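You operate a simulated robot arm through the tools that you are given. There is no shell and no other tool. Be economical: measure what you need, move in short steps, check, and stop when the job is done.

The job below is to be done with a simulated robot arm. You get a single attempt, and the scene is never put back.

TASK
Lock the beam stop at 20 cm and butt the orange cleat against it.
Fine: the black knob frees and locks the stop; the cleat lies across the beam.
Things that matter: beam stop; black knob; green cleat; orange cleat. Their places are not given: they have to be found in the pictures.

It is judged by the outcome, as a careful person would: the job done as asked, and still so three seconds after it is handed in. It fails if anything else is knocked over, pushed out of place, dropped, spilled or broken.

THE ROBOT
A 7-joint arm with a two-finger parallel gripper, fixed in place. Base frame: the origin is at the foot of the arm, x ahead of it, y to its left, z up. Lengths are in m, angles in rad, forces in N, time in s.
With the tool pointing down near the work surface it reaches from about 0.24 to 0.68 m from the base axis. Its first joint turns from -1.152 to 1.152 rad. Payload 2.4 kg.
The TCP is the grasp point between the finger pads, 0.03 m short of the fingertips. In the tool frame z runs along the fingers and y along their closing line. Largest opening 0.094 m; finger width 0.028, thickness 0.01; the body of the gripper, 0.05 by 0.096 m, starts 0.055 m behind the TCP.
Orientation is that of the tool frame in the base frame, as [roll, pitch, yaw] about the fixed x, y, z axes, in that order (R = Rz(yaw) Ry(pitch) Rx(roll)). With the fingers straight down and closing along the base's y, the tool's x points along the base's -x, its y along +y and its z along -z.

THE INTERFACE
- The arm moves only by the tool servo_tool. Its argument "series" is text: rows parted by semicolons, each of 7 numbers parted by spaces: the shift along the tool's x, y, z in m, then the turn, a rotation vector about the tool's x, y, z in rad, then the finger opening in m, from 0 to 0.094. In form: tx ty tz wx wy wz grip; .... A call has 1 to 10 rows; each row shifts and turns the commanded pose from where the row before left it, along the tool's axes as they then stand. Each row takes 0.2 s and may step no farther than 0.05 m and 0.15 rad from the row before; otherwise, or with a gripper value out of range, the whole call is refused. A pose out of reach is approached as far as the arm can. The call stops where the force on the tool passes 90 N (or 10 N more than at its start, if that is more) or the arm is blocked; 0.2 s more then pass. The fingers move at their own pace (about 0.153 m/s each) and stop on an object; they squeeze with about 21 N. The grip force told is the motor's: it shows also when the fingers shut on nothing. Time passes only in rows, and 0.2 s behind the last, so rows that do not move let the fingers close. It gives the time, the measured TCP pose, the force on the tool (base axes), the opening and the grip force at its end, in the units of the frame above (readings bear some noise), with the torque about the TCP (base axes, N m) and any sound that the robot's microphone picked up.
- Cameras (640 x 400 px; columns grow to the right, rows downward): "scene" is fixed at [0.0563, 0.4859, 1.4659]; the picture's right is [-0.58, -0.82, 0.00], its down [-0.30, 0.21, -0.93] and it looks along [0.76, -0.54, -0.37] (base axes); focal length 321 px, centre (320, 200). "wrist" rides on the gripper at [0.076, 0.014, -0.103] in the tool frame; the picture's right is [-0.18, 0.98, 0.00], its down [-0.75, -0.14, -0.64] and it looks along [-0.63, -0.12, 0.77] (tool axes); focal length 243 px, centre (320, 200).
- camera(camera): a new picture of that camera. No time passes.
- point_at(camera, pixels): for up to 12 pixels [column, row] of the newest picture of that camera ("zoom" is the newest enlarged one), the place [x, y, z] in the base frame of the surface seen there, good to about 0.002 m. No time passes.
- zoom(camera, box): a new picture of the part [left, top, right, bottom] of that camera's present view, enlarged. No time passes.
- job_done(): hands the job in; it is judged then, once.

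Go step by step. Measure first, check grasps and placings, and put right what went wrong. The budget is 80 turns and 34 pictures, counting those below and the enlarged ones. Unless the task says otherwise, let go and move clear before handing in, and close with one line.

The tools are called after "Call:" as a command line: name --argument value ..., lists and objects as JSON in quotes. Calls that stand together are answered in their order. servo_tool: Moves the arm, as the interface text tells. Its arguments: {"type":"object","properties":{"series":{"type":"string"}},"required":["series"]} The other tools are called the same way: camera (camera) takes a picture; point_at (camera, pixels) gives the place of the surface under pixels of a picture; zoom (camera, box) takes an enlarged picture of a part of a camera's view; job_done () hands the job in.

At the start:

```text
time: 0.0
position: [0.3342, 0.0939, 1.3404]
tcp_rot: [3.141, 0.001, -3.141]
ft_force: [-0.2, -0.7, 0.3]
torque: [0.0, 0.0, 0.04]
finger_gap: 0.094
finger_force: 0.1
```

scene: 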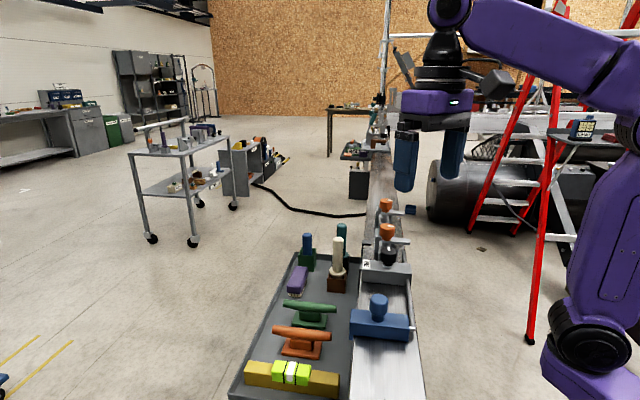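
wrist: 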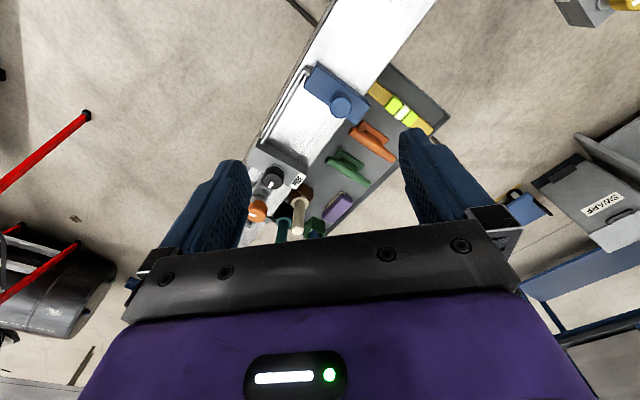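

The scene shows a beam with a carriage near (388,265), a blue block at (378,320), and a tray with cleats at (310,315) and (300,340). I'll enlarge both to read them.

Call:
zoom --camera "scene" --box '[220, 180, 460, 400]'

Call:
zoom --camera "wrist" --box '[230, 20, 450, 250]'

Call:
point_at --camera "scene" --pixels '[[388, 232], [388, 255], [370, 272], [400, 275], [378, 302], [378, 318], [385, 370], [302, 332], [310, 307], [240, 385], [385, 204], [410, 210]]'

```text
1.82 times, centred on (340, 290) of scene
```

zoom: 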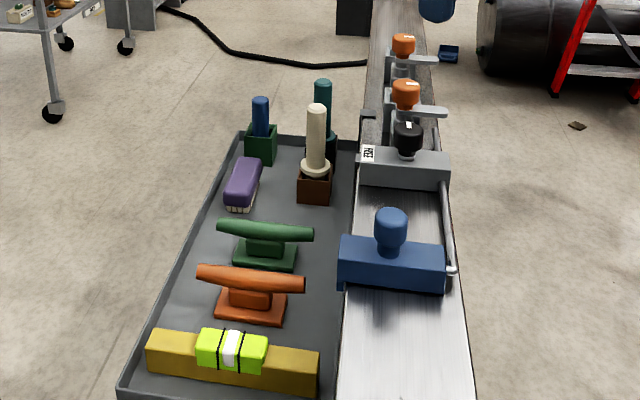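

```text
1.74 times, centred on (340, 135) of wrist
```

zoom: 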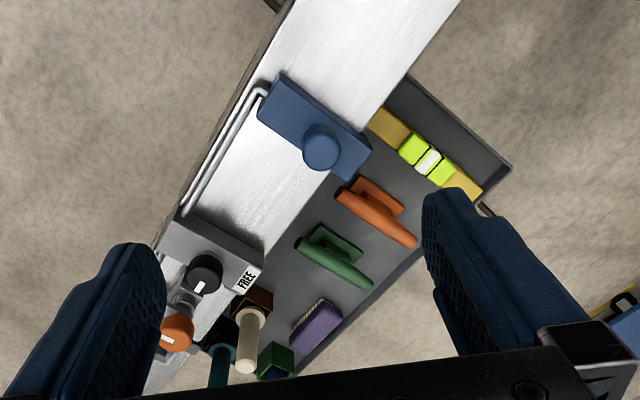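

```text
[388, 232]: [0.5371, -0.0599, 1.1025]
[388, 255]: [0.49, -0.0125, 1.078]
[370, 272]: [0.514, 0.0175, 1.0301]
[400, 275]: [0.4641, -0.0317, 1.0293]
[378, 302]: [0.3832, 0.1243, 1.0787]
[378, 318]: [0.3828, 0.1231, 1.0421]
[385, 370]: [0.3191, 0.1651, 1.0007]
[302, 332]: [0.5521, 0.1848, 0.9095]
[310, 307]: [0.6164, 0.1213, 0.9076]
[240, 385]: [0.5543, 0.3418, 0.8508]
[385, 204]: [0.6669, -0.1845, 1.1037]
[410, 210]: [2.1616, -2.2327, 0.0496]
```

The grey block at zoom (405,165) carries the black knob and a label reading FREE. I need to find the scale on the beam, so I'm looking closer at both ends.

Call:
zoom --camera "scene" --box '[335, 190, 425, 275]'

Call:
zoom --camera "scene" --box '[335, 275, 435, 400]'

Call:
zoom --camera "wrist" --box '[235, 50, 365, 225]'

```text
4.71 times, centred on (380, 232) of scene
```

zoom: 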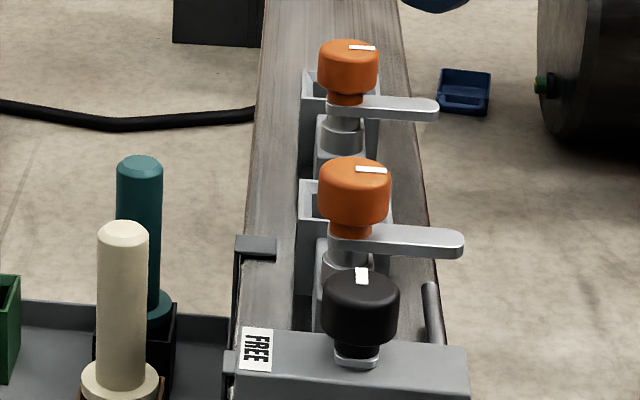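

```text
3.20 times, centred on (385, 338) of scene
```

zoom: 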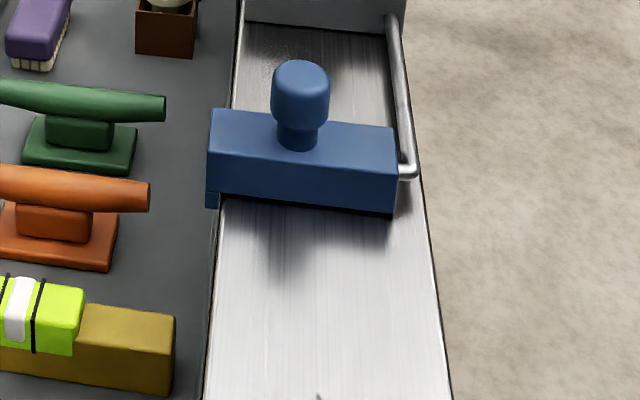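

```text
2.29 times, centred on (300, 138) of wrist
```

zoom: 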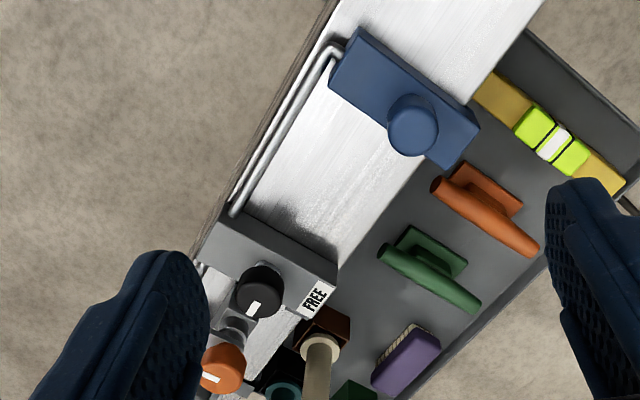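

The blue block is on the beam with a rod running to the grey lock, but no scale is visible from here. It may be on the tray-side face, so I'll turn the wrist by 90° to view that side.

Call:
servo_tool --series "-0.04 0.04 0 0 0 0 0.094; -0.04 0.04 0 0 0 0 0.094; 0 0 0 0 0 0.15 0.094; 0 0 0 0 0 0.15 0.094; 0 0 0 0 0 0.15 0.094; 0 0 0 0 0 0.15 0.094; 0 0 0 0 0 0.15 0.094; 0 0 0 0 0 0.15 0.094; 0 0 0 0 0 0.15 0.094; 0 0 0 0 0 0.15 0.094"

Call:
servo_tool --series "0 0 0 0 0 0.15 0.094; 0 0 0 0 0 0.15 0.094; 0 0 0 0 0 0.15 0.094; 0 0 0 0 0 0.1 0.094; 0 0 0 0 0 0 0.094"

Call:
camera --camera "wrist"

```text
refused: row 1 steps farther than a row can; nothing moved
```

```text
time: 1.2
position: [0.3349, 0.0941, 1.3412]
tcp_rot: [3.14, 0.0, 2.591]
ft_force: [0.4, 0.6, -0.1]
torque: [0.0, -0.01, -0.02]
finger_gap: 0.0941
finger_force: 0.0
```

```text
26 pictures are left
```

wrist: 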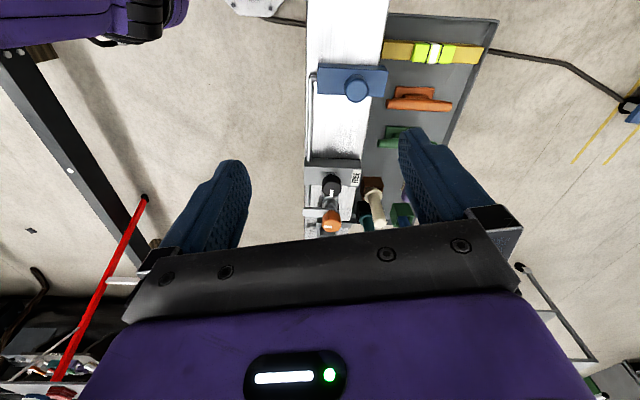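

The turn works, and the beam now runs vertically at column 345. I'll keep turning so the camera sits on the tray side and looks back at the beam.

Call:
servo_tool --series "0 0 0 0 0 0.15 0.094; 0 0 0 0 0 0.15 0.094; 0 0 0 0 0 0.15 0.094; 0 0 0 0 0 0.15 0.094; 0 0 0 0 0 0.15 0.094; 0 0 0 0 0 0.15 0.094; 0 0 0 0 0 0.15 0.094; 0 0 0 0 0 0.15 0.094; 0 0 0 0 0 0.15 0.094; 0 0 0 0 0 0.15 0.094"

Call:
servo_tool --series "0.03 0.02 0 0 0 0 0.094; 0.03 0.02 0 0 0 0 0.094; 0.03 0.02 0 0 0 0 0.094; 0.03 0.02 0 0 0 0 0.094; 0.03 0.01 0 0 0 0 0.094; 0.03 0.01 0 0 0 0 0.094; 0 0 0 0 0 0 0.094"

Call:
camera --camera "wrist"

```text
time: 3.4
position: [0.335, 0.0954, 1.3418]
tcp_rot: [-3.142, 0.001, 1.09]
ft_force: [-0.8, -0.2, 0.5]
torque: [-0.01, 0.0, -0.02]
finger_gap: 0.094
finger_force: 0.0
```

```text
time: 5.0
position: [0.4329, 0.1811, 1.3307]
tcp_rot: [3.141, -0.001, 1.093]
ft_force: [1.4, -0.2, -0.3]
torque: [0.0, 0.03, -0.04]
finger_gap: 0.0941
finger_force: 0.0
out of reach, approached as far as the arm can: row 3, 4, 5, 6
```

```text
25 pictures are left
```

wrist: 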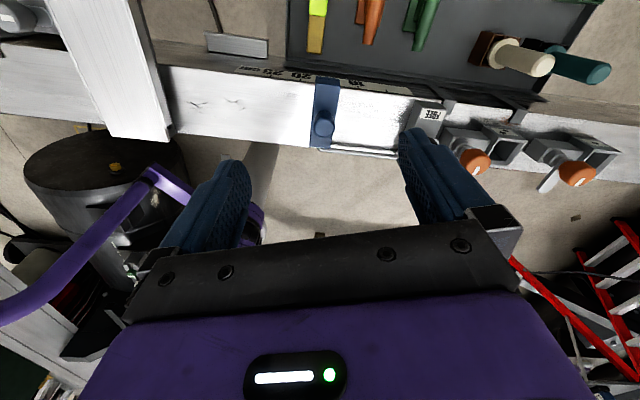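

The scale shows on the tray-side face near (300,75), reading 20, 25 and so on. I'll enlarge it.

Call:
zoom --camera "wrist" --box '[225, 40, 455, 170]'

Call:
zoom --camera "wrist" --box '[240, 60, 340, 120]'

```text
2.78 times, centred on (340, 105) of wrist
```

zoom: 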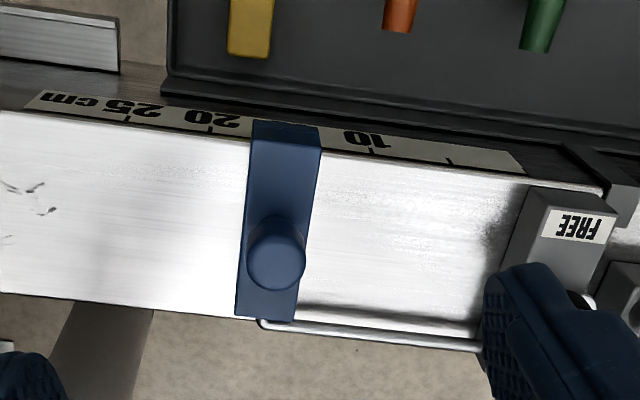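

```text
6.40 times, centred on (290, 90) of wrist
```

zoom: 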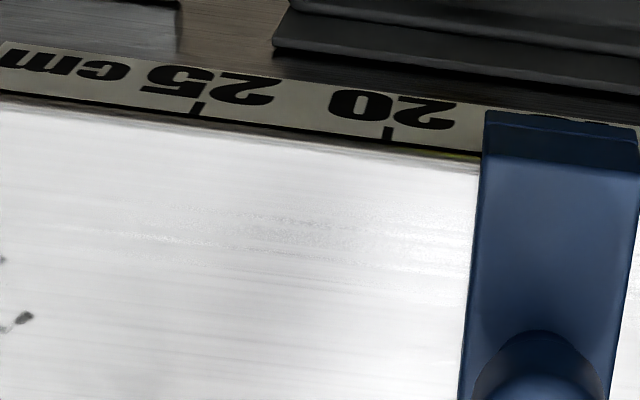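

Ticks 25, 20, 10 and 5 run along the edge, with zero by the grey housing. There is a yellowish line beside the stop's left face, so I'll enlarge that and measure the ticks.

Call:
zoom --camera "wrist" --box '[295, 70, 345, 100]'

Call:
point_at --camera "wrist" --pixels '[[271, 79], [300.5, 83], [358, 91], [386, 95], [315.5, 90], [338, 92], [317, 115], [335, 117], [310, 146], [324, 124], [312, 86], [165, 65]]'

```text
12.80 times, centred on (320, 85) of wrist
```

zoom: 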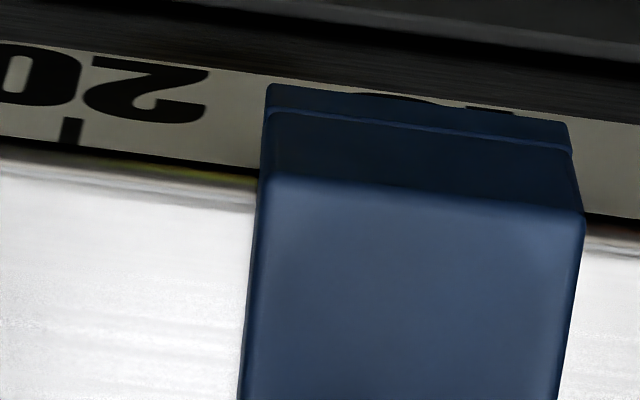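

```text
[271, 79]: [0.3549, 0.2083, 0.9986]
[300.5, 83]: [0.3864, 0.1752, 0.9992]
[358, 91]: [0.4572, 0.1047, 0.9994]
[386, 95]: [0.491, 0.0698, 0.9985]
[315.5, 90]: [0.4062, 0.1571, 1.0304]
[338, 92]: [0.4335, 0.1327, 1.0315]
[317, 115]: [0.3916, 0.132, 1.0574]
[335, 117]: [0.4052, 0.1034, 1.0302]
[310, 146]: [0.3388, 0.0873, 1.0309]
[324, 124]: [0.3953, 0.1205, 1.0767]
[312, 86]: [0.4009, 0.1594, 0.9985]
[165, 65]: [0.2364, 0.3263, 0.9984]
```

From the ticks, the beam axis is (−0.707, 0.707) for increasing reading, with reading = 0.707(y−x)+0.349. The stop's outer face is at about 17.3 cm, and it has to come to 20. Next I'll bring the black knob and its labels into view.

Call:
servo_tool --series "0 0.04 0 0 0 0 0.094; 0 0.04 0 0 0 0 0.094; 0 0.03 0 0 0 0 0.094; 0 0 0 0 0 0 0.094"

Call:
camera --camera "wrist"

```text
time: 6.0
position: [0.4777, 0.122, 1.3237]
tcp_rot: [-3.14, -0.001, 1.092]
ft_force: [0.4, -0.3, -0.9]
torque: [0.01, 0.04, -0.01]
finger_gap: 0.094
finger_force: 0.0
out of reach, approached as far as the arm can: row 1, 2, 3
```

```text
21 pictures are left
```

wrist: 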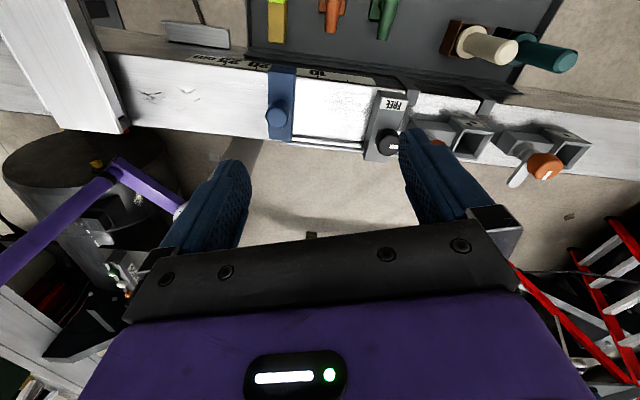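

Call:
zoom --camera "wrist" --box '[350, 75, 430, 170]'

Call:
point_at --camera "wrist" --pixels '[[388, 140], [394, 147], [372, 92], [367, 150], [376, 118], [276, 118], [388, 155], [376, 155], [400, 92], [390, 133]]'

```text
4.21 times, centred on (390, 122) of wrist
```

zoom: 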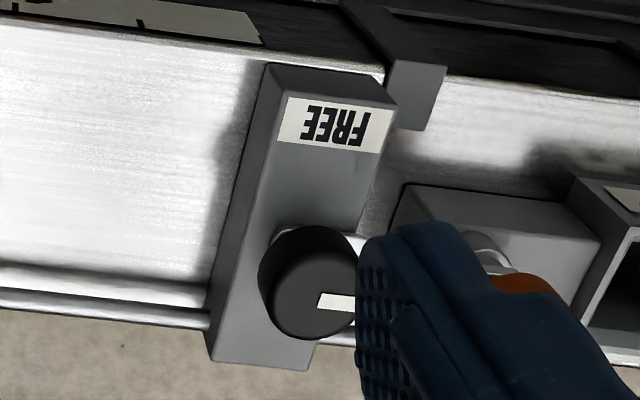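

```text
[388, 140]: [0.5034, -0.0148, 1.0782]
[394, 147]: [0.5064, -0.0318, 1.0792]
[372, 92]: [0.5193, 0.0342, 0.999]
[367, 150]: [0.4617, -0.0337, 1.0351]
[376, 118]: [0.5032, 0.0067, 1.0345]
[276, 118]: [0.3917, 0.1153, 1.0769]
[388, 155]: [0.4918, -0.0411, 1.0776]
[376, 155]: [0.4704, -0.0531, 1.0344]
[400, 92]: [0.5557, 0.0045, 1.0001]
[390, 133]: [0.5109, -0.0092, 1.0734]
```

The knob's white mark points down the beam, away from the FREE label, so the stop is presumably locked and a quarter turn frees it. I'll pin down the knob's rim and height.

Call:
point_at --camera "zoom" --pixels '[[300, 333], [275, 305], [300, 262], [330, 262], [347, 275], [320, 300], [265, 280], [310, 232], [280, 262], [345, 300], [330, 330], [228, 340]]'

Call:
zoom --camera "scene" --box '[350, 215, 420, 290]'

```text
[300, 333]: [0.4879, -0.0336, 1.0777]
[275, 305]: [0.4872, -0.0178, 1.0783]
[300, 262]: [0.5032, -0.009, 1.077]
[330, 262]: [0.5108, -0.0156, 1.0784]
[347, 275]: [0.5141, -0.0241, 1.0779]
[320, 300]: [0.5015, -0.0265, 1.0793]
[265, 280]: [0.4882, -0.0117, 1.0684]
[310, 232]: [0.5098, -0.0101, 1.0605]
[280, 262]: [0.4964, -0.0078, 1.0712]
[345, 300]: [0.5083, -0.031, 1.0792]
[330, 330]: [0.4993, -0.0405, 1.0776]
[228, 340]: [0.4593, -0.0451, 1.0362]
```

```text
5.33 times, centred on (385, 252) of scene
```

zoom: 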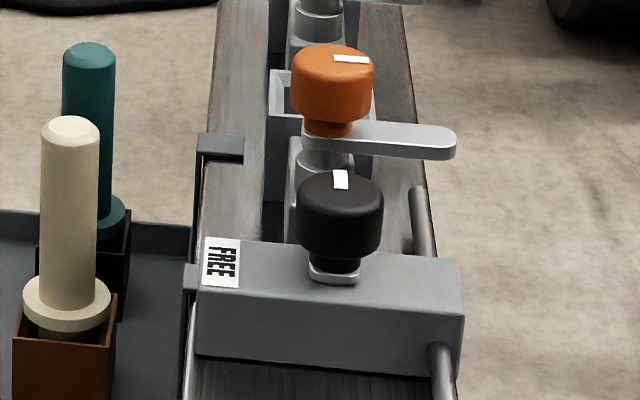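

The knob's centre is at about (0.500, −0.025), with radius about 0.016 and its top at z 1.079. I'll turn to yaw 1.571 so the quarter turn ends at yaw 3.14, and move above the knob.

Call:
servo_tool --series "0 0 0 0 0 -0.12 0.06; 0 0 0 0 0 -0.12 0.06; 0 0 0 0 0 -0.12 0.06; 0 0 0 0 0 -0.119 0.06; -0.037 0.005 0 0 0 0 0.06; -0.037 0.005 0 0 0 0 0.06; -0.037 0.005 0.02 0 0 0 0.06; -0.036 0.005 0.03 0 0 0 0.06; 0 0 0 0 0 0 0.06"

Call:
point_at --camera "scene" --pixels '[[342, 225], [339, 240], [387, 202], [387, 228], [400, 242]]'

```text
time: 8.0
position: [0.4957, -0.0274, 1.273]
tcp_rot: [3.141, 0.002, 1.573]
ft_force: [-0.8, 0.1, -0.5]
torque: [0.0, 0.0, -0.02]
finger_gap: 0.0601
finger_force: 0.1
out of reach, approached as far as the arm can: row 4
```

```text
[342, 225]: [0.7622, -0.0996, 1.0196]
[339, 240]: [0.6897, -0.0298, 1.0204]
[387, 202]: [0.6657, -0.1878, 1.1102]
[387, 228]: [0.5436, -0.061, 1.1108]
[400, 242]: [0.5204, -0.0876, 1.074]
```

I'm above the knob. The orange knobs top out at z 1.111, which the gripper body clears at TCP 1.072. I'm lowering with the fingers opened to 0.046.

Call:
servo_tool --series "0.0024 0.0043 0.03 0 0 0 0.046; 0 0 0.04 0 0 0 0.046; 0 0 0.04 0 0 0 0.046; 0 0 0.03 0 0 0 0.046; 0 0 0 0 0 0 0.046"

Call:
camera --camera "wrist"

```text
time: 9.2
position: [0.5017, -0.0231, 1.1316]
tcp_rot: [3.141, 0.001, 1.574]
ft_force: [-0.3, -0.4, -0.2]
torque: [-0.01, 0.0, 0.0]
finger_gap: 0.046
finger_force: 0.1
```

```text
18 pictures are left
```

wrist: 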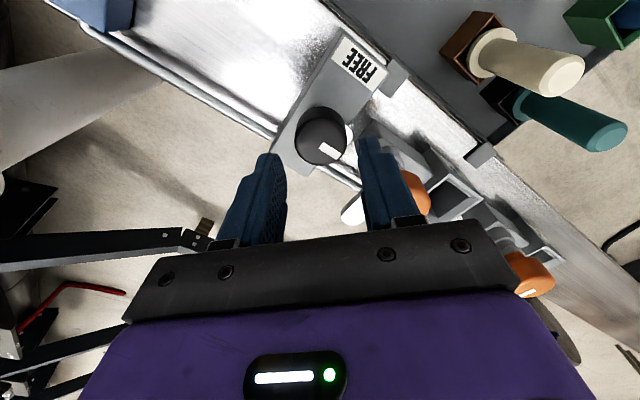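

The knob at (320,140) lies between the fingertips at columns 268 and 370. I'll check its centre from this nearer view.

Call:
point_at --camera "wrist" --pixels '[[320, 140], [299, 140], [342, 140], [320, 120], [320, 160], [305, 155], [334, 155]]'

```text
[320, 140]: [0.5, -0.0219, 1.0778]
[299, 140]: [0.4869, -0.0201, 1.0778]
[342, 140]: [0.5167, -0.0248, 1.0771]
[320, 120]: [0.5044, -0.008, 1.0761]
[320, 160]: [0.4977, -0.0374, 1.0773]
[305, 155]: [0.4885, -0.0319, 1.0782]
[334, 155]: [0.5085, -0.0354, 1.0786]
```

The centre is (0.501, −0.024), which matches my position. I'm going down to 1.072 and closing.

Call:
servo_tool --series "0 0 0.03 0 0 0 0.046; 0 0 0.03 0 0 0 0.046; 0 0 0 0 0 0 0.046; 0 0 0 0 0 0 0.02; 0 0 0 0 0 0 0.02; 0 0 0 0 0 0 0.02"

```text
time: 10.6
position: [0.5014, -0.0239, 1.0723]
tcp_rot: [3.136, 0.001, 1.572]
ft_force: [-4.0, -1.5, 35.0]
torque: [-0.57, -0.71, -0.02]
finger_gap: 0.0386
finger_force: 45.5
```

The gap of 0.0386 is wider than expected and there are 35 N upward on the tool. I'll look before turning.

Call:
zoom --camera "scene" --box '[340, 190, 440, 290]'

Call:
camera --camera "wrist"

```text
4.00 times, centred on (390, 240) of scene
```

zoom: 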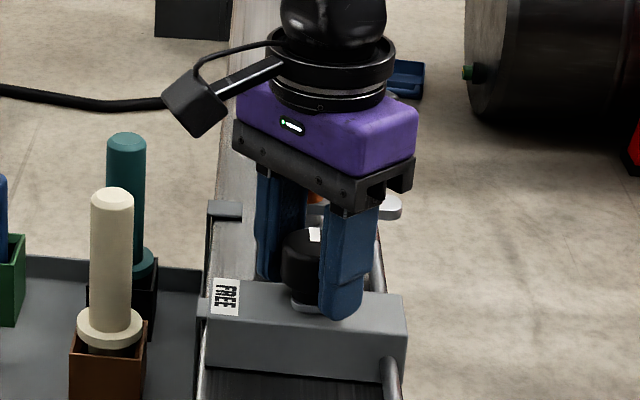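

```text
16 pictures are left
```

wrist: 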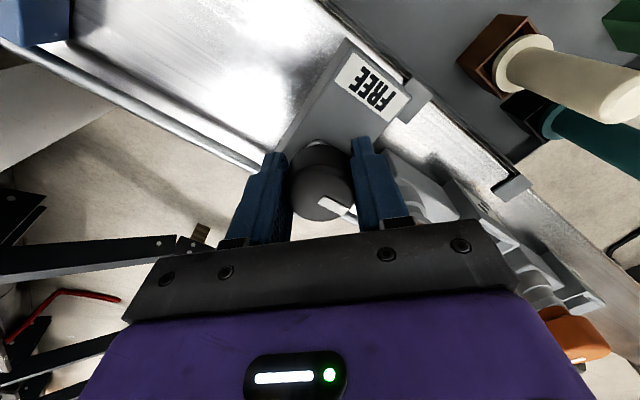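

The silver square flange under the knob is probably caught at its corners by the tips. I'll open, rise 7 mm and close on the knob alone.

Call:
servo_tool --series "0 0 0 0 0 0 0.046; 0 0 -0.007 0 0 0 0.046; 0 0 0 0 0 0 0.046; 0 0 0 0 0 0 0.02; 0 0 0 0 0 0 0.02; 0 0 0 0 0 0 0.02"

```text
time: 12.0
position: [0.5013, -0.0233, 1.0794]
tcp_rot: [-3.137, -0.002, 1.57]
ft_force: [6.5, -1.1, -20.2]
torque: [0.26, 0.02, 0.07]
finger_gap: 0.0388
finger_force: 44.7
```

The gap is unchanged at 0.0388, so that is the knob's own diameter and the grip is firm. I'm turning it a quarter turn toward FREE.

Call:
servo_tool --series "0 0 0 0 0 -0.1 0.02; 0 0 0 0 0 -0.1 0.02; 0 0 0 0 0 -0.1 0.02; 0 0 0 0 0 -0.1 0.02; 0 0 0 0 0 -0.1 0.02; 0 0 0 0 0 0 0.02"

```text
time: 13.4
position: [0.4992, -0.0245, 1.0798]
tcp_rot: [-3.14, -0.003, 2.072]
ft_force: [-23.3, -8.5, -0.5]
torque: [-0.45, -0.32, -0.02]
finger_gap: 0.0378
finger_force: 44.5
```

The turn is proceeding with almost no torque, so I'm continuing.

Call:
servo_tool --series "0 0 0 0 0 -0.12 0.02; 0 0 0 0 0 -0.12 0.02; 0 0 0 0 0 -0.12 0.02; 0 0 0 0 0 -0.12 0.02; 0 0 0 0 0 -0.12 0.02; 0 0 0 0 0 -0.12 0.02; 0 0 0 0 0 -0.12 0.02; 0 0 0 0 0 -0.12 0.02; 0 0 0 0 0 -0.11 0.02; 0 0 0 0 0 0 0.02"

Call:
camera --camera "wrist"

```text
time: 15.6
position: [0.4995, -0.0257, 1.081]
tcp_rot: [-3.14, -0.005, -3.14]
ft_force: [-15.7, -20.7, 5.0]
torque: [0.41, 1.36, 0.02]
finger_gap: 0.0376
finger_force: 45.2
```

```text
15 pictures are left
```

wrist: 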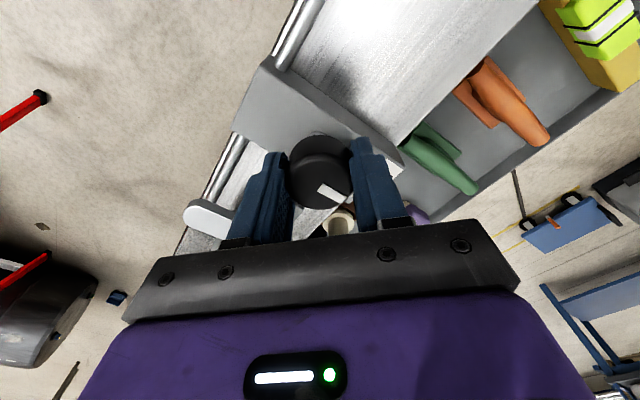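

The white mark at (333,193) now points to (+x,+y), toward FREE. I'll release, rise and move over the blue stop's handle.

Call:
servo_tool --series "0 0 0 0 0 0 0.052; 0 0 0 0 0 0 0.052; 0 0 -0.04 0 0 0 0.052; 0 0 -0.04 0 0 0 0.06; 0.03 0.036 0 0 0 0 0.06; 0.03 0.036 0 0 0 0 0.06; 0.024 0.036 0 0 0 0 0.06; 0.024 0.035 0 0 0 0 0.06; 0 0 0 0 0 0 0.06"

Call:
camera --camera "wrist"

```text
time: 17.6
position: [0.3927, 0.1195, 1.1613]
tcp_rot: [-3.142, 0.001, 3.142]
ft_force: [0.5, -0.4, -0.8]
torque: [-0.03, 0.01, 0.03]
finger_gap: 0.0598
finger_force: 0.0
```

```text
14 pictures are left
```

wrist: 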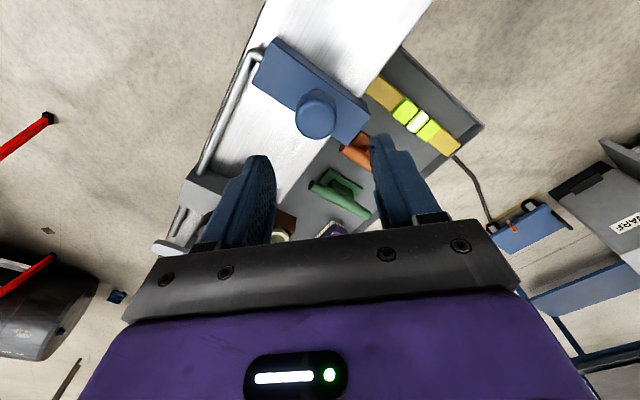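

Call:
point_at --camera "wrist" --pixels '[[314, 118], [296, 118], [333, 118], [314, 102], [314, 136], [275, 42], [365, 102], [255, 75], [262, 62], [340, 142], [347, 145]]'

```text
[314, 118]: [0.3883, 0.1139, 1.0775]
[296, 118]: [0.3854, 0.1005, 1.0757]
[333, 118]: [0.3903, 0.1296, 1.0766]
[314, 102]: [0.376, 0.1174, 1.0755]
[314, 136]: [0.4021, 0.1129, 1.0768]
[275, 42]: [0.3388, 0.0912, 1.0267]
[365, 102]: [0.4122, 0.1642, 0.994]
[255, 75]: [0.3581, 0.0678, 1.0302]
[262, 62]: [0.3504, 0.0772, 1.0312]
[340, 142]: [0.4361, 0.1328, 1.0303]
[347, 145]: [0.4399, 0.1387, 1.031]
```

The handle's centre is (0.389, 0.115) and the stop's outer face is at s≈0.174. I'm descending and gripping the handle.

Call:
servo_tool --series "0.0037 -0.0045 0.03 0 0 0 0.06; 0 0 0.03 0 0 0 0.06; 0 0 0.027 0 0 0 0.06; 0 0 0 0 0 0 0.06; 0 0 0 0 0 0 0.02; 0 0 0 0 0 0 0.02; 0 0 0 0 0 0 0.02"

```text
time: 19.2
position: [0.3918, 0.1146, 1.0729]
tcp_rot: [3.141, -0.002, -3.14]
ft_force: [1.3, 2.3, -14.8]
torque: [0.16, -1.28, -0.12]
finger_gap: 0.0333
finger_force: 45.2
```

The handle is gripped with a gap of 0.033. I'm sliding the stop along the beam by about 26 mm.

Call:
servo_tool --series "0.004 0.004 0 0 0 0 0.02; 0.004 0.004 0 0 0 0 0.02; 0.004 0.004 0 0 0 0 0.02; 0.004 0.004 0 0 0 0 0.02; 0.0024 0.0024 0 0 0 0 0.02; 0 0 0 0 0 0 0.02; 0 0 0 0 0 0 0.02"

Call:
camera --camera "wrist"

```text
time: 20.8
position: [0.3727, 0.1342, 1.0737]
tcp_rot: [3.141, -0.001, -3.14]
ft_force: [11.7, 13.2, -27.2]
torque: [-0.18, 0.17, -0.18]
finger_gap: 0.0337
finger_force: 44.9
```

```text
13 pictures are left
```

wrist: 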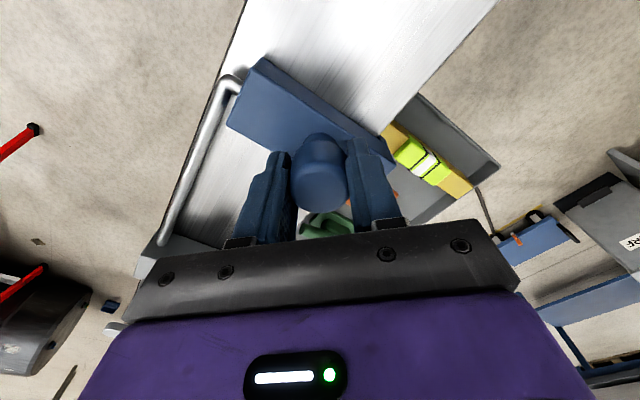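

The stop slid with the tool by about 27 mm. I'll measure its outer face.

Call:
point_at --camera "wrist" --pixels '[[263, 57], [290, 75], [310, 90], [350, 115], [375, 130], [390, 152], [300, 95], [296, 85], [330, 112]]'

```text
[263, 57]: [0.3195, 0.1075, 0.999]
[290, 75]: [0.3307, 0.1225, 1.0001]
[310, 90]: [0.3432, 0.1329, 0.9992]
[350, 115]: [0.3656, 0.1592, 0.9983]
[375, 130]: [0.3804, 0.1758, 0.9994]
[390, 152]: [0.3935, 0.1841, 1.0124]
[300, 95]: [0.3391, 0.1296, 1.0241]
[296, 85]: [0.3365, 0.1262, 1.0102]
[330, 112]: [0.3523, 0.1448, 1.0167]
```

The outer-face points give s≈0.2005–0.202. I'll release, rise and look from the tray side at the 20 tick against the face.

Call:
servo_tool --series "0 0 0 0 0 0 0.06; 0 0 0 0 0 0 0.06; 0 0 -0.05 0 0 0 0.06; 0 0 -0.05 0 0 0.15 0.06; 0 0 -0.04 0 0 0.15 0.06; 0 0 0 0 0 0.15 0.06; 0 0 0 0 0 0.15 0.06; 0 0 0 0 0 0.15 0.06; 0 0 0 0 0 0.15 0.06; 0 0 0 0 0 0.15 0.06"

Call:
servo_tool --series "0 0 0 0 0 0.15 0.06; 0 0 0 0 0 0.15 0.06; 0 0 0 0 0 0.15 0.06; 0 0 0 0 0 0.15 0.06; 0 0 0 0 0 0.15 0.06; 0 0 0 0 0 0.15 0.06; 0.03 0.01 0 0 0 0.15 0.06; 0.03 0.01 0 0 0 0 0.06; 0 0 0 0 0 0 0.06"

Call:
camera --camera "wrist"

```text
time: 23.0
position: [0.3707, 0.1339, 1.2148]
tcp_rot: [3.141, 0.001, 2.092]
ft_force: [0.4, -0.7, -0.4]
torque: [-0.01, 0.01, -0.03]
finger_gap: 0.0598
finger_force: 0.2
```

```text
time: 25.0
position: [0.4152, 0.1793, 1.2123]
tcp_rot: [3.142, 0.0, 1.044]
ft_force: [-0.1, 0.4, -0.3]
torque: [-0.01, 0.03, 0.0]
finger_gap: 0.0601
finger_force: 0.1
```

```text
12 pictures are left
```

wrist: 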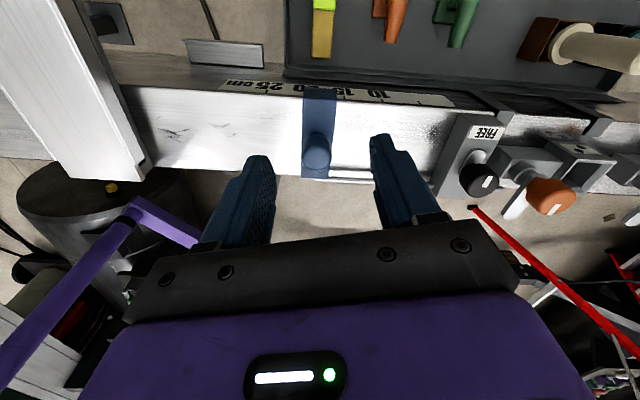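

Call:
zoom --camera "wrist" --box '[255, 65, 405, 155]'

```text
4.27 times, centred on (330, 110) of wrist
```

zoom: 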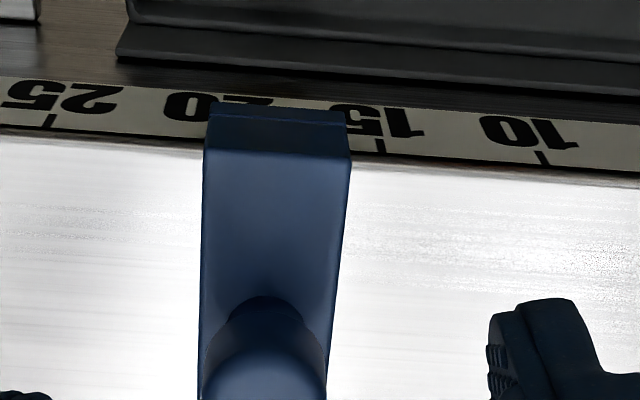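

In this view the 20 tick falls at zoom column ~215, and the face edge sits near 207. I'll measure both exactly.

Call:
point_at --camera "zoom" --pixels '[[52, 124], [379, 150], [543, 161], [208, 112], [207, 130], [206, 165], [206, 200], [346, 160], [349, 130], [195, 150], [204, 240], [338, 240]]'

```text
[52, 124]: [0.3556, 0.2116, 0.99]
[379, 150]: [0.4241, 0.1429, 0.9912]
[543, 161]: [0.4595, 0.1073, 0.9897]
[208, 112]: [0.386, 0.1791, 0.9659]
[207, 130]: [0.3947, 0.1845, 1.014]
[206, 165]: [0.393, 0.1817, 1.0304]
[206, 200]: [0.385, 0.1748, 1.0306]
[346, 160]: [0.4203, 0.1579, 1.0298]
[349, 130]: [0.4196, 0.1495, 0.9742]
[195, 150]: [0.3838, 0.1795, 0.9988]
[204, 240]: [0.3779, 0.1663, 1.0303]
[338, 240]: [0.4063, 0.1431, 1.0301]
```

The estimates average about 20.1 cm, with roughly ±1.5 mm of doubt. I'll take one closer square-on view to pin it down before locking.

Call:
servo_tool --series "0 0 0 0 0 0.13 0.06; 0 0 0 0 0 0.129 0.06; -0.0067 -0.016 0.02 0 0 0 0.06; -0.0067 -0.016 0.02 0 0 0 0.06; 0 0 0.04 0 0 0 0.06; 0 0 0 0 0 0 0.06"

Call:
zoom --camera "wrist" --box '[230, 40, 390, 140]'

```text
time: 26.4
position: [0.3851, 0.1924, 1.1318]
tcp_rot: [-3.141, 0.002, 0.784]
ft_force: [0.1, -0.8, 0.2]
torque: [-0.02, 0.03, 0.0]
finger_gap: 0.0598
finger_force: 0.1
```

```text
4.00 times, centred on (310, 90) of wrist
```

zoom: 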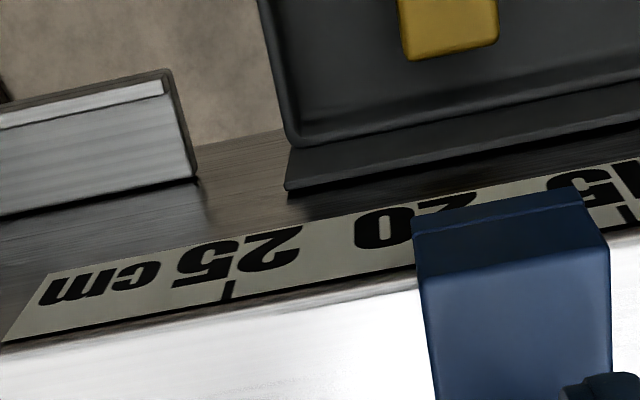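

Correcting for perspective, the 20 tick lands at zoom column ~423 and the stop's face projects to ~417, so the stop is about 1.5 mm past 20. I'll grip the handle with the fingers along the beam and nudge it back.

Call:
servo_tool --series "-0.026 0.015 0 0 0 0 0.06; -0.026 0.015 0 0 0 0 0.06; 0 0 0 0 0 0 0.06; 0 0 0.03 0 0 0 0.06; 0 0 0.028 0 0 0 0.06; 0 0 0 0 0 0 0.06; 0 0 0 0 0 0 0.02; 0 0 0 0 0 0 0.02; 0 0 0 0 0 0 0.02"

```text
time: 28.4
position: [0.3692, 0.1359, 1.0748]
tcp_rot: [-3.141, 0.0, 0.783]
ft_force: [0.0, 0.7, -10.2]
torque: [0.35, -1.16, -0.08]
finger_gap: 0.0338
finger_force: 45.1
```

The grip is good. I'll nudge 1.5 mm toward zero, release and re-inspect from the same viewing pose.

Call:
servo_tool --series "0 0.0015 0 0 0 0 0.02; 0 0 0 0 0 0 0.02; 0 0 0 0 0 0 0.02"

Call:
servo_tool --series "0 0 0 0 0 0 0.06; 0 0 0 0 0 0 0.06; 0 0 -0.03 0 0 0 0.06; 0 0 -0.03 0 0 0 0.06; 0.026 -0.0165 0 0 0 0 0.06; 0.026 -0.015 0 0 0 0 0.06; 0 0 0 0 0 0 0.06"

Call:
zoom --camera "wrist" --box '[230, 40, 390, 140]'

```text
time: 29.2
position: [0.3693, 0.1346, 1.075]
tcp_rot: [-3.141, -0.001, 0.786]
ft_force: [7.2, 8.4, -21.4]
torque: [-0.55, -0.56, -0.14]
finger_gap: 0.0336
finger_force: 45.3
```

```text
time: 30.8
position: [0.3848, 0.191, 1.1344]
tcp_rot: [3.141, 0.0, 0.785]
ft_force: [-0.4, 1.3, -0.5]
torque: [0.02, -0.02, 0.01]
finger_gap: 0.0602
finger_force: 0.0
```

```text
4.00 times, centred on (310, 90) of wrist
```

zoom: 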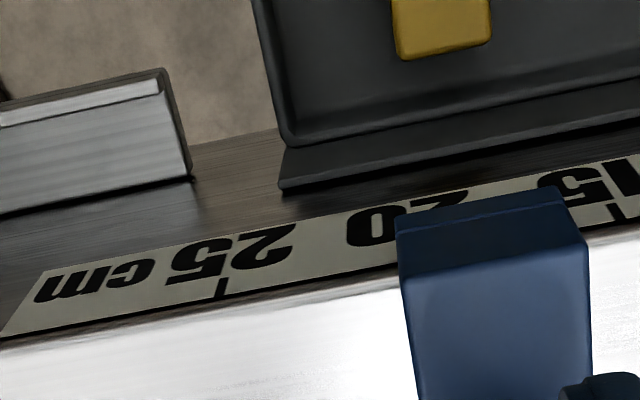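

The 20 tick is now at column ~415 and the face at ~402, so the stop reads about 20.3. The grip itself had carried it outward, so I'll regrip with the target 3 mm nearer zero.

Call:
servo_tool --series "-0.026 0.0165 0 0 0 0 0.06; -0.026 0.015 0 0 0 0 0.06; 0 0 0 0 0 0 0.06; 0 0 0.03 0 0 0 0.06; 0 0 0.03 0 0 0 0.06; 0 0 0 0 0 0 0.02; 0 0 0 0 0 0 0.02; 0 0 0 0 0 0 0.02; 0 0.003 0 0 0 0 0.02; 0 0 0 0 0 0 0.02"

Call:
servo_tool --series "0 0 0 0 0 0 0.02; 0 0 0 0 0 0 0.06; 0 0 0 0 0 0 0.06; 0 0 -0.03 0 0 0 0.06; 0 0 -0.03 0 0 0 0.06; 0.026 -0.0165 0 0 0 0 0.06; 0.026 -0.015 0 0 0 0 0.06; 0 0 0 0 0 0 0.06"

Call:
zoom --camera "wrist" --box '[230, 40, 390, 140]'

```text
time: 33.0
position: [0.369, 0.1298, 1.0732]
tcp_rot: [-3.141, 0.0, 0.786]
ft_force: [-0.2, 1.0, -4.7]
torque: [0.37, -0.24, 0.26]
finger_gap: 0.0367
finger_force: 45.0
```

```text
time: 34.8
position: [0.3864, 0.1883, 1.1366]
tcp_rot: [3.141, 0.0, 0.786]
ft_force: [0.4, -0.4, -0.1]
torque: [0.03, 0.04, -0.01]
finger_gap: 0.0598
finger_force: 0.2
```

```text
4.00 times, centred on (310, 90) of wrist
```

zoom: 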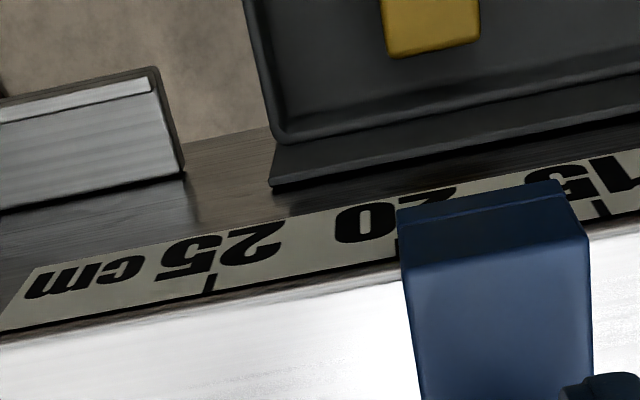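

The edge of the 20 tick now shows exactly at the stop's face (396,245), so the stop reads 20.0. Next I'll rotate back to yaw π and go over the black knob to lock it.

Call:
servo_tool --series "0 0 -0.03 0 0 -0.148 0.06; 0 0 0 0 0 -0.148 0.06; 0 0 0 0 0 -0.148 0.06; 0 0 0 0 0 -0.148 0.06; 0 0 0 0 0 -0.148 0.06; 0 0 0 0 0 -0.148 0.06; 0 0 0 0 0 -0.148 0.06; 0 0 0 0 0 -0.148 0.06; 0 0 0 0 0 -0.148 0.06; 0 0 0 0 0 -0.148 0.06"

Call:
servo_tool --series "0 0 0 0 0 -0.147 0.06; 0 0 0 0 0 -0.147 0.06; 0 0 0 0 0 -0.147 0.06; 0 0 0 0 0 -0.147 0.06; 0 0 0 0 0 -0.147 0.06; 0 0 0 0 0 -0.141 0.06; 0 0 0 0 0 0 0.06"

Call:
servo_tool --series "-0.023 -0.043 0 0 0 0 0.052; -0.023 -0.043 0 0 0 0 0.052; -0.023 -0.043 0 0 0 0 0.052; -0.023 -0.043 0 0 0 0 0.052; -0.022 -0.042 0 0 0 0 0.052; 0 0 0 0 0 0 0.052"

```text
time: 37.0
position: [0.3853, 0.1899, 1.1646]
tcp_rot: [3.141, 0.001, 2.267]
ft_force: [0.4, 1.2, -0.1]
torque: [0.04, 0.02, 0.04]
finger_gap: 0.06
finger_force: 0.1
```

```text
time: 38.6
position: [0.3842, 0.19, 1.1649]
tcp_rot: [3.14, 0.0, -3.14]
ft_force: [-0.5, 0.6, 0.0]
torque: [0.0, -0.02, 0.01]
finger_gap: 0.0598
finger_force: 0.1
```

```text
time: 40.0
position: [0.4996, -0.0295, 1.1669]
tcp_rot: [-3.141, 0.001, 3.139]
ft_force: [-0.4, 0.8, -0.3]
torque: [-0.02, 0.01, 0.02]
finger_gap: 0.052
finger_force: 0.0
```

I'm at (0.4996, −0.0295). I'll correct y by +4.5 mm, descend to 1.080 and grip.

Call:
servo_tool --series "-0.001 0.0045 0.03 0 0 0 0.052; 0 0 0.03 0 0 0 0.052; 0 0 0.027 0 0 0 0.052; 0 0 0 0 0 0 0.052; 0 0 0 0 0 0 0.02; 0 0 0 0 0 0 0.02; 0 0 0 0 0 0 0.02"

Call:
servo_tool --series "0 0 0 0 0 0.12 0.02; 0 0 0 0 0 0.12 0.02; 0 0 0 0 0 0.12 0.02; 0 0 0 0 0 0.12 0.02; 0 0 0 0 0 0.12 0.02; 0 0 0 0 0 0.12 0.02; 0 0 0 0 0 0 0.02"

```text
time: 41.6
position: [0.5016, -0.0257, 1.0786]
tcp_rot: [-3.138, 0.0, 3.135]
ft_force: [0.3, -30.3, -11.6]
torque: [0.84, -1.25, -0.03]
finger_gap: 0.0375
finger_force: 45.1
```

```text
time: 43.2
position: [0.5013, -0.0261, 1.0791]
tcp_rot: [-3.138, 0.002, 2.415]
ft_force: [5.6, -30.8, -14.0]
torque: [0.05, -1.37, 0.01]
finger_gap: 0.0374
finger_force: 45.3
```

It is gripped and turning with a modest side load. I'm finishing the quarter turn.

Call:
servo_tool --series "0 0 0 0 0 0.12 0.02; 0 0 0 0 0 0.12 0.02; 0 0 0 0 0 0.12 0.02; 0 0 0 0 0 0.12 0.02; 0 0 0 0 0 0.12 0.02; 0 0 0 0 0 0.12 0.02; 0 0 0 0 0 0.12 0.02; 0 0 0 0 0 0.02 0.02; 0 0 0 0 0 0 0.02"

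Call:
servo_tool --series "0 0 0 0 0 0 0.05; 0 0 0 0 0 0 0.05; 0 0 -0.04 0 0 0 0.05; 0 0 -0.04 0 0 0 0.06; 0 0 -0.04 0 0 0 0.06; 0.04 -0.02 0 0 0 0 0.06; 0.04 -0.02 0 0 0 0 0.06; 0.03 -0.01 0 0 0 0 0.06; 0 0 0 0 0 0 0.06"

Call:
camera --camera "wrist"

```text
time: 45.2
position: [0.5003, -0.0263, 1.08]
tcp_rot: [3.141, 0.004, 1.558]
ft_force: [11.3, -29.4, -10.2]
torque: [0.35, 0.37, 0.68]
finger_gap: 0.0375
finger_force: 45.3
```

```text
time: 47.2
position: [0.4507, 0.0914, 1.203]
tcp_rot: [3.141, 0.001, 1.56]
ft_force: [0.3, -1.0, 0.0]
torque: [0.02, 0.0, 0.01]
finger_gap: 0.0599
finger_force: 0.1
```

```text
7 pictures are left
```

wrist: 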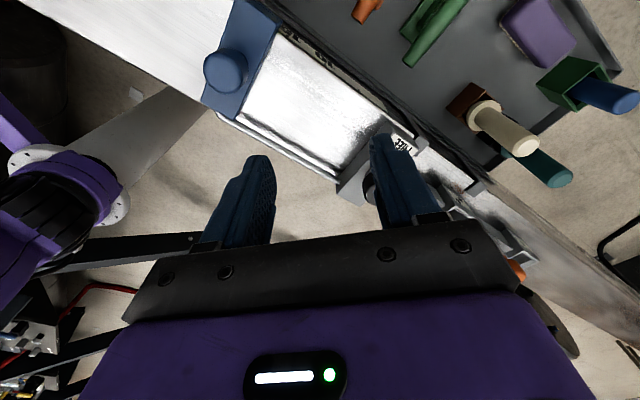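

The end torque of 0.68 shows the knob met its lock limit, and the stop still looks in place. I'll now go over the orange cleat with the fingers closing along the beam (yaw 0.785).

Call:
servo_tool --series "0 0 0 0 0 0.13 0.06; 0 0 0 0 0 0.13 0.06; 0 0 0 0 0 0.13 0.06; 0 0 0 0 0 0.13 0.06; 0 0 0 0 0 0.13 0.06; 0 0 0 0 0 0.125 0.06; 0.046 0 0.02 0 0 0 0.06; 0.046 0 0.02 0 0 0 0.06; 0.046 0.003 0.02 0 0 0 0.06; 0 0 0.02 0 0 0 0.06"

Call:
camera --camera "wrist"

```text
refused: row 7 steps farther than a row can; nothing moved
```

```text
6 pictures are left
```

wrist: 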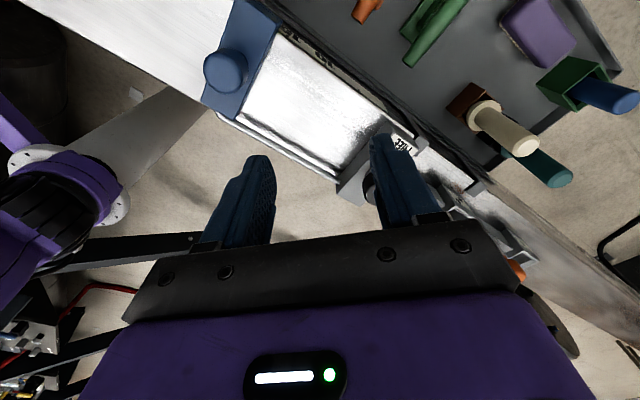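

The call was refused for over-long steps, so I'm repeating it with shorter ones.

Call:
servo_tool --series "0 0 0 0 0 0.13 0.06; 0 0 0 0 0 0.13 0.06; 0 0 0 0 0 0.13 0.06; 0 0 0 0 0 0.13 0.06; 0 0 0 0 0 0.13 0.06; 0 0 0 0 0 0.125 0.06; 0.046 0 0 0 0 0 0.06; 0.046 0 0 0 0 0 0.06; 0.046 0.003 0 0 0 0 0.06; 0 0 0.04 0 0 0 0.06"

Call:
servo_tool --series "0 0 0.03 0 0 0 0.06; 0 0 0 0 0 0 0.06"

```text
time: 49.4
position: [0.5558, 0.1857, 1.1573]
tcp_rot: [-3.14, 0.0, 0.785]
ft_force: [0.6, 0.4, -0.3]
torque: [0.02, 0.01, 0.02]
finger_gap: 0.06
finger_force: 0.1
```

```text
time: 50.0
position: [0.5539, 0.1846, 1.1286]
tcp_rot: [-3.14, -0.001, 0.782]
ft_force: [0.1, -0.2, 0.2]
torque: [0.04, -0.02, -0.03]
finger_gap: 0.0599
finger_force: 0.0
```

Call:
camera --camera "wrist"

```text
5 pictures are left
```

wrist: 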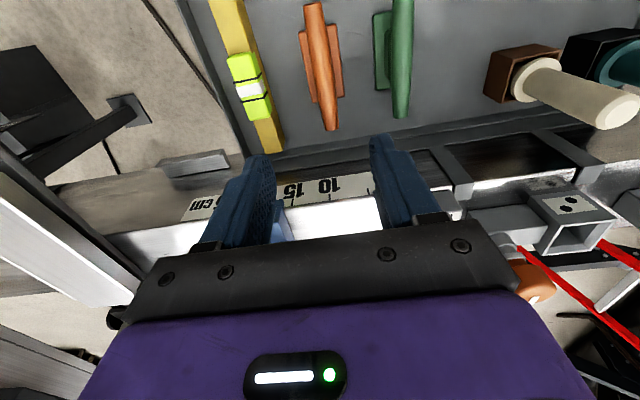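

The orange cleat runs from (313,5) to (330,130), with its base plate behind it. I'll measure it and its neighbours.

Call:
point_at --camera "wrist" --pixels '[[313, 6], [331, 128], [320, 60], [305, 65], [340, 65], [307, 100], [343, 96], [337, 25], [304, 36], [360, 60], [270, 100], [378, 60]]'

```text
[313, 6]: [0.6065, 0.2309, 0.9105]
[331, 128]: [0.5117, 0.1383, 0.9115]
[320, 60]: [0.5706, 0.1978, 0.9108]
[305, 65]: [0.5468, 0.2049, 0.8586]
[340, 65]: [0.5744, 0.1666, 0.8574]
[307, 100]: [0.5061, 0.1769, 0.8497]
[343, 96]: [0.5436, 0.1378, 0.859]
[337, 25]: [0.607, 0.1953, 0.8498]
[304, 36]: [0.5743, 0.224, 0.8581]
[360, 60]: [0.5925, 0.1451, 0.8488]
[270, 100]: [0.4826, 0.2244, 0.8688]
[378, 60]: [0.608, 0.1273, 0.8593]
```

The cleat's centre is (0.559, 0.185), its horn top at z 0.911, and its base is 45 mm wide along the beam; neighbours are over 5 cm away. I'm descending to grip the horn at its middle.

Call:
servo_tool --series "0.0038 0.0033 0.03 0 0 0 0.06; 0 0 0.04 0 0 0 0.06; 0 0 0.04 0 0 0 0.06; 0 0 0.04 0 0 0 0.06; 0 0 0.03 0 0 0 0.06; 0 0 0 0 0 0 0.06"

```text
time: 51.4
position: [0.5576, 0.1862, 0.9496]
tcp_rot: [3.141, -0.001, 0.786]
ft_force: [-0.6, -0.6, 0.2]
torque: [0.02, -0.01, -0.01]
finger_gap: 0.0598
finger_force: 0.3
```

Call:
servo_tool --series "0 0 0.025 0 0 0 0.06; 0 0 0.022 0 0 0 0.06; 0 0 0 0 0 0 0.06; 0 0 0 0 0 0 0.01; 0 0 0 0 0 0 0.01; 0 0 0 0 0 0 0.01; 0 0 0 0 0 0 0.01"

```text
time: 53.0
position: [0.5575, 0.1864, 0.9005]
tcp_rot: [-3.141, 0.0, 0.785]
ft_force: [0.9, -0.3, -0.5]
torque: [0.07, -0.04, 0.0]
finger_gap: 0.028
finger_force: 20.9
```

The cleat is gripped with a gap of 0.028. I'm lifting straight up, then moving outward along the beam and over it.

Call:
servo_tool --series "0 0 -0.02 0 0 0 0.01; 0 0 -0.04 0 0 0 0.01; 0 0 -0.045 0 0 0 0.01; 0 0 -0.045 0 0 0 0.01; 0 0 -0.045 0 0 0 0.01; 0 0 -0.045 0 0 0 0.01; 0 0 0 0 0 0 0.01"

Call:
servo_tool --series "0 -0.03 0 0 0 0 0.01; 0 -0.04 0 0 0 0 0.01; 0 -0.04 0 0 0 0 0.01; 0 -0.04 0 0 0 0 0.01; -0.03 0 0 0 0 0 0.01; -0.04 0 0 0 0 0 0.01; -0.04 0 0 0 0 0 0.01; -0.04 0 0 0 0 0 0.01; -0.024 0 0 0 0 0 0.01; 0 0 0 0 0 0 0.01"

Call:
camera --camera "wrist"

```text
time: 54.6
position: [0.5598, 0.1843, 1.1399]
tcp_rot: [3.141, -0.002, 0.786]
ft_force: [-0.6, -0.5, -2.3]
torque: [-0.02, 0.02, 0.0]
finger_gap: 0.0282
finger_force: 21.1
```

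```text
time: 56.8
position: [0.3254, 0.1666, 1.1388]
tcp_rot: [-3.141, -0.001, 0.783]
ft_force: [0.6, 0.2, -2.6]
torque: [0.01, 0.0, 0.01]
finger_gap: 0.0277
finger_force: 20.7
```

```text
4 pictures are left
```

wrist: 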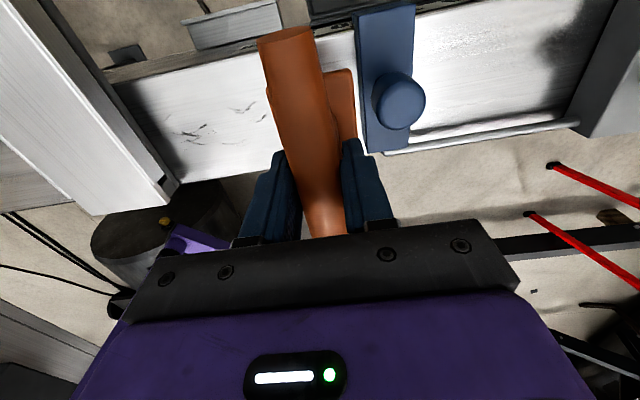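

The cleat hangs just outside the stop with about 1 cm of clearance and is square to the beam. I'm lowering it onto the beam.

Call:
servo_tool --series "0 0 0.03 0 0 0 0.01; 0 0 0.03 0 0 0 0.01; 0 0 0.018 0 0 0 0.01; 0 0 0.006 0 0 0 0.01; 0 0 0 0 0 0 0.01"

```text
time: 58.0
position: [0.3267, 0.1689, 1.0583]
tcp_rot: [-3.141, 0.0, 0.785]
ft_force: [-0.1, 0.7, -2.4]
torque: [0.0, 0.01, 0.01]
finger_gap: 0.0283
finger_force: 20.9
```

I'm at 1.058, still carrying the weight. I'll ease down in small steps until contact.

Call:
servo_tool --series "0 0 0.003 0 0 0 0.01; 0 0 0.003 0 0 0 0.01; 0 0 0.002 0 0 0 0.01; 0 0 0 0 0 0 0.01"

```text
time: 59.0
position: [0.3288, 0.1689, 1.0496]
tcp_rot: [3.141, -0.006, 0.784]
ft_force: [3.6, -5.6, 15.4]
torque: [0.03, -0.02, 0.02]
finger_gap: 0.0283
finger_force: 20.6
```

It is seated, with 15 N of contact. I'll open a little, rise clear, step outward and close the fingers to push from the outer side, low on the base plate.

Call:
servo_tool --series "0 0 -0.001 0 0 0 0.042; 0 0 0 0 0 0 0.042; 0 0 -0.03 0 0 0 0.042; 0 0 -0.035 0 0 0 0.042; 0 -0.03 0 0 0 0 0; 0 -0.025 0 0 0 0 0; 0 0 0 0 0 0 0"

Call:
camera --camera "wrist"

```text
time: 60.6
position: [0.2896, 0.2099, 1.1165]
tcp_rot: [-3.141, 0.001, 0.784]
ft_force: [0.3, 0.2, -0.1]
torque: [-0.03, -0.02, 0.0]
finger_gap: 0.0
finger_force: 20.8
```

```text
3 pictures are left
```

wrist: 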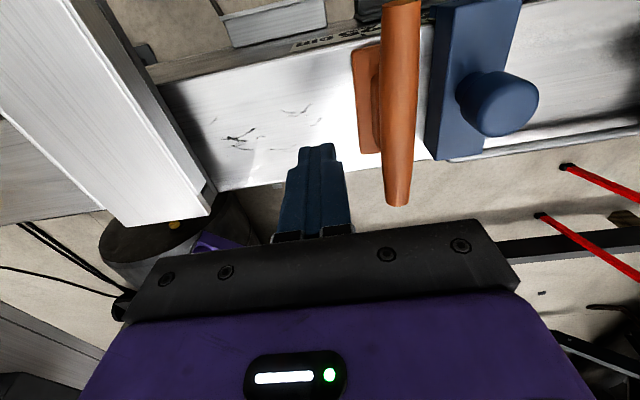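

The cleat stands upright beside the stop with a small gap. I'll measure the base edges and the stop's face.

Call:
point_at --camera "wrist" --pixels '[[357, 60], [364, 145], [368, 100], [420, 100], [422, 135], [424, 140], [434, 100], [431, 150], [398, 200], [395, 60], [412, 5]]'

```text
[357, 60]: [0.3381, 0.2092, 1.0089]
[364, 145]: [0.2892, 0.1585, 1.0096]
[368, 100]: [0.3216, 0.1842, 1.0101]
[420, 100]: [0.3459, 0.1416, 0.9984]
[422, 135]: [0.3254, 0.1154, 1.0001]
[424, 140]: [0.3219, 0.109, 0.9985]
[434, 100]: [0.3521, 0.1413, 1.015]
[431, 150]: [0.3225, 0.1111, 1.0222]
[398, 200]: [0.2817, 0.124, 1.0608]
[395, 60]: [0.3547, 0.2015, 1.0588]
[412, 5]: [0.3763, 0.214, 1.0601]
```

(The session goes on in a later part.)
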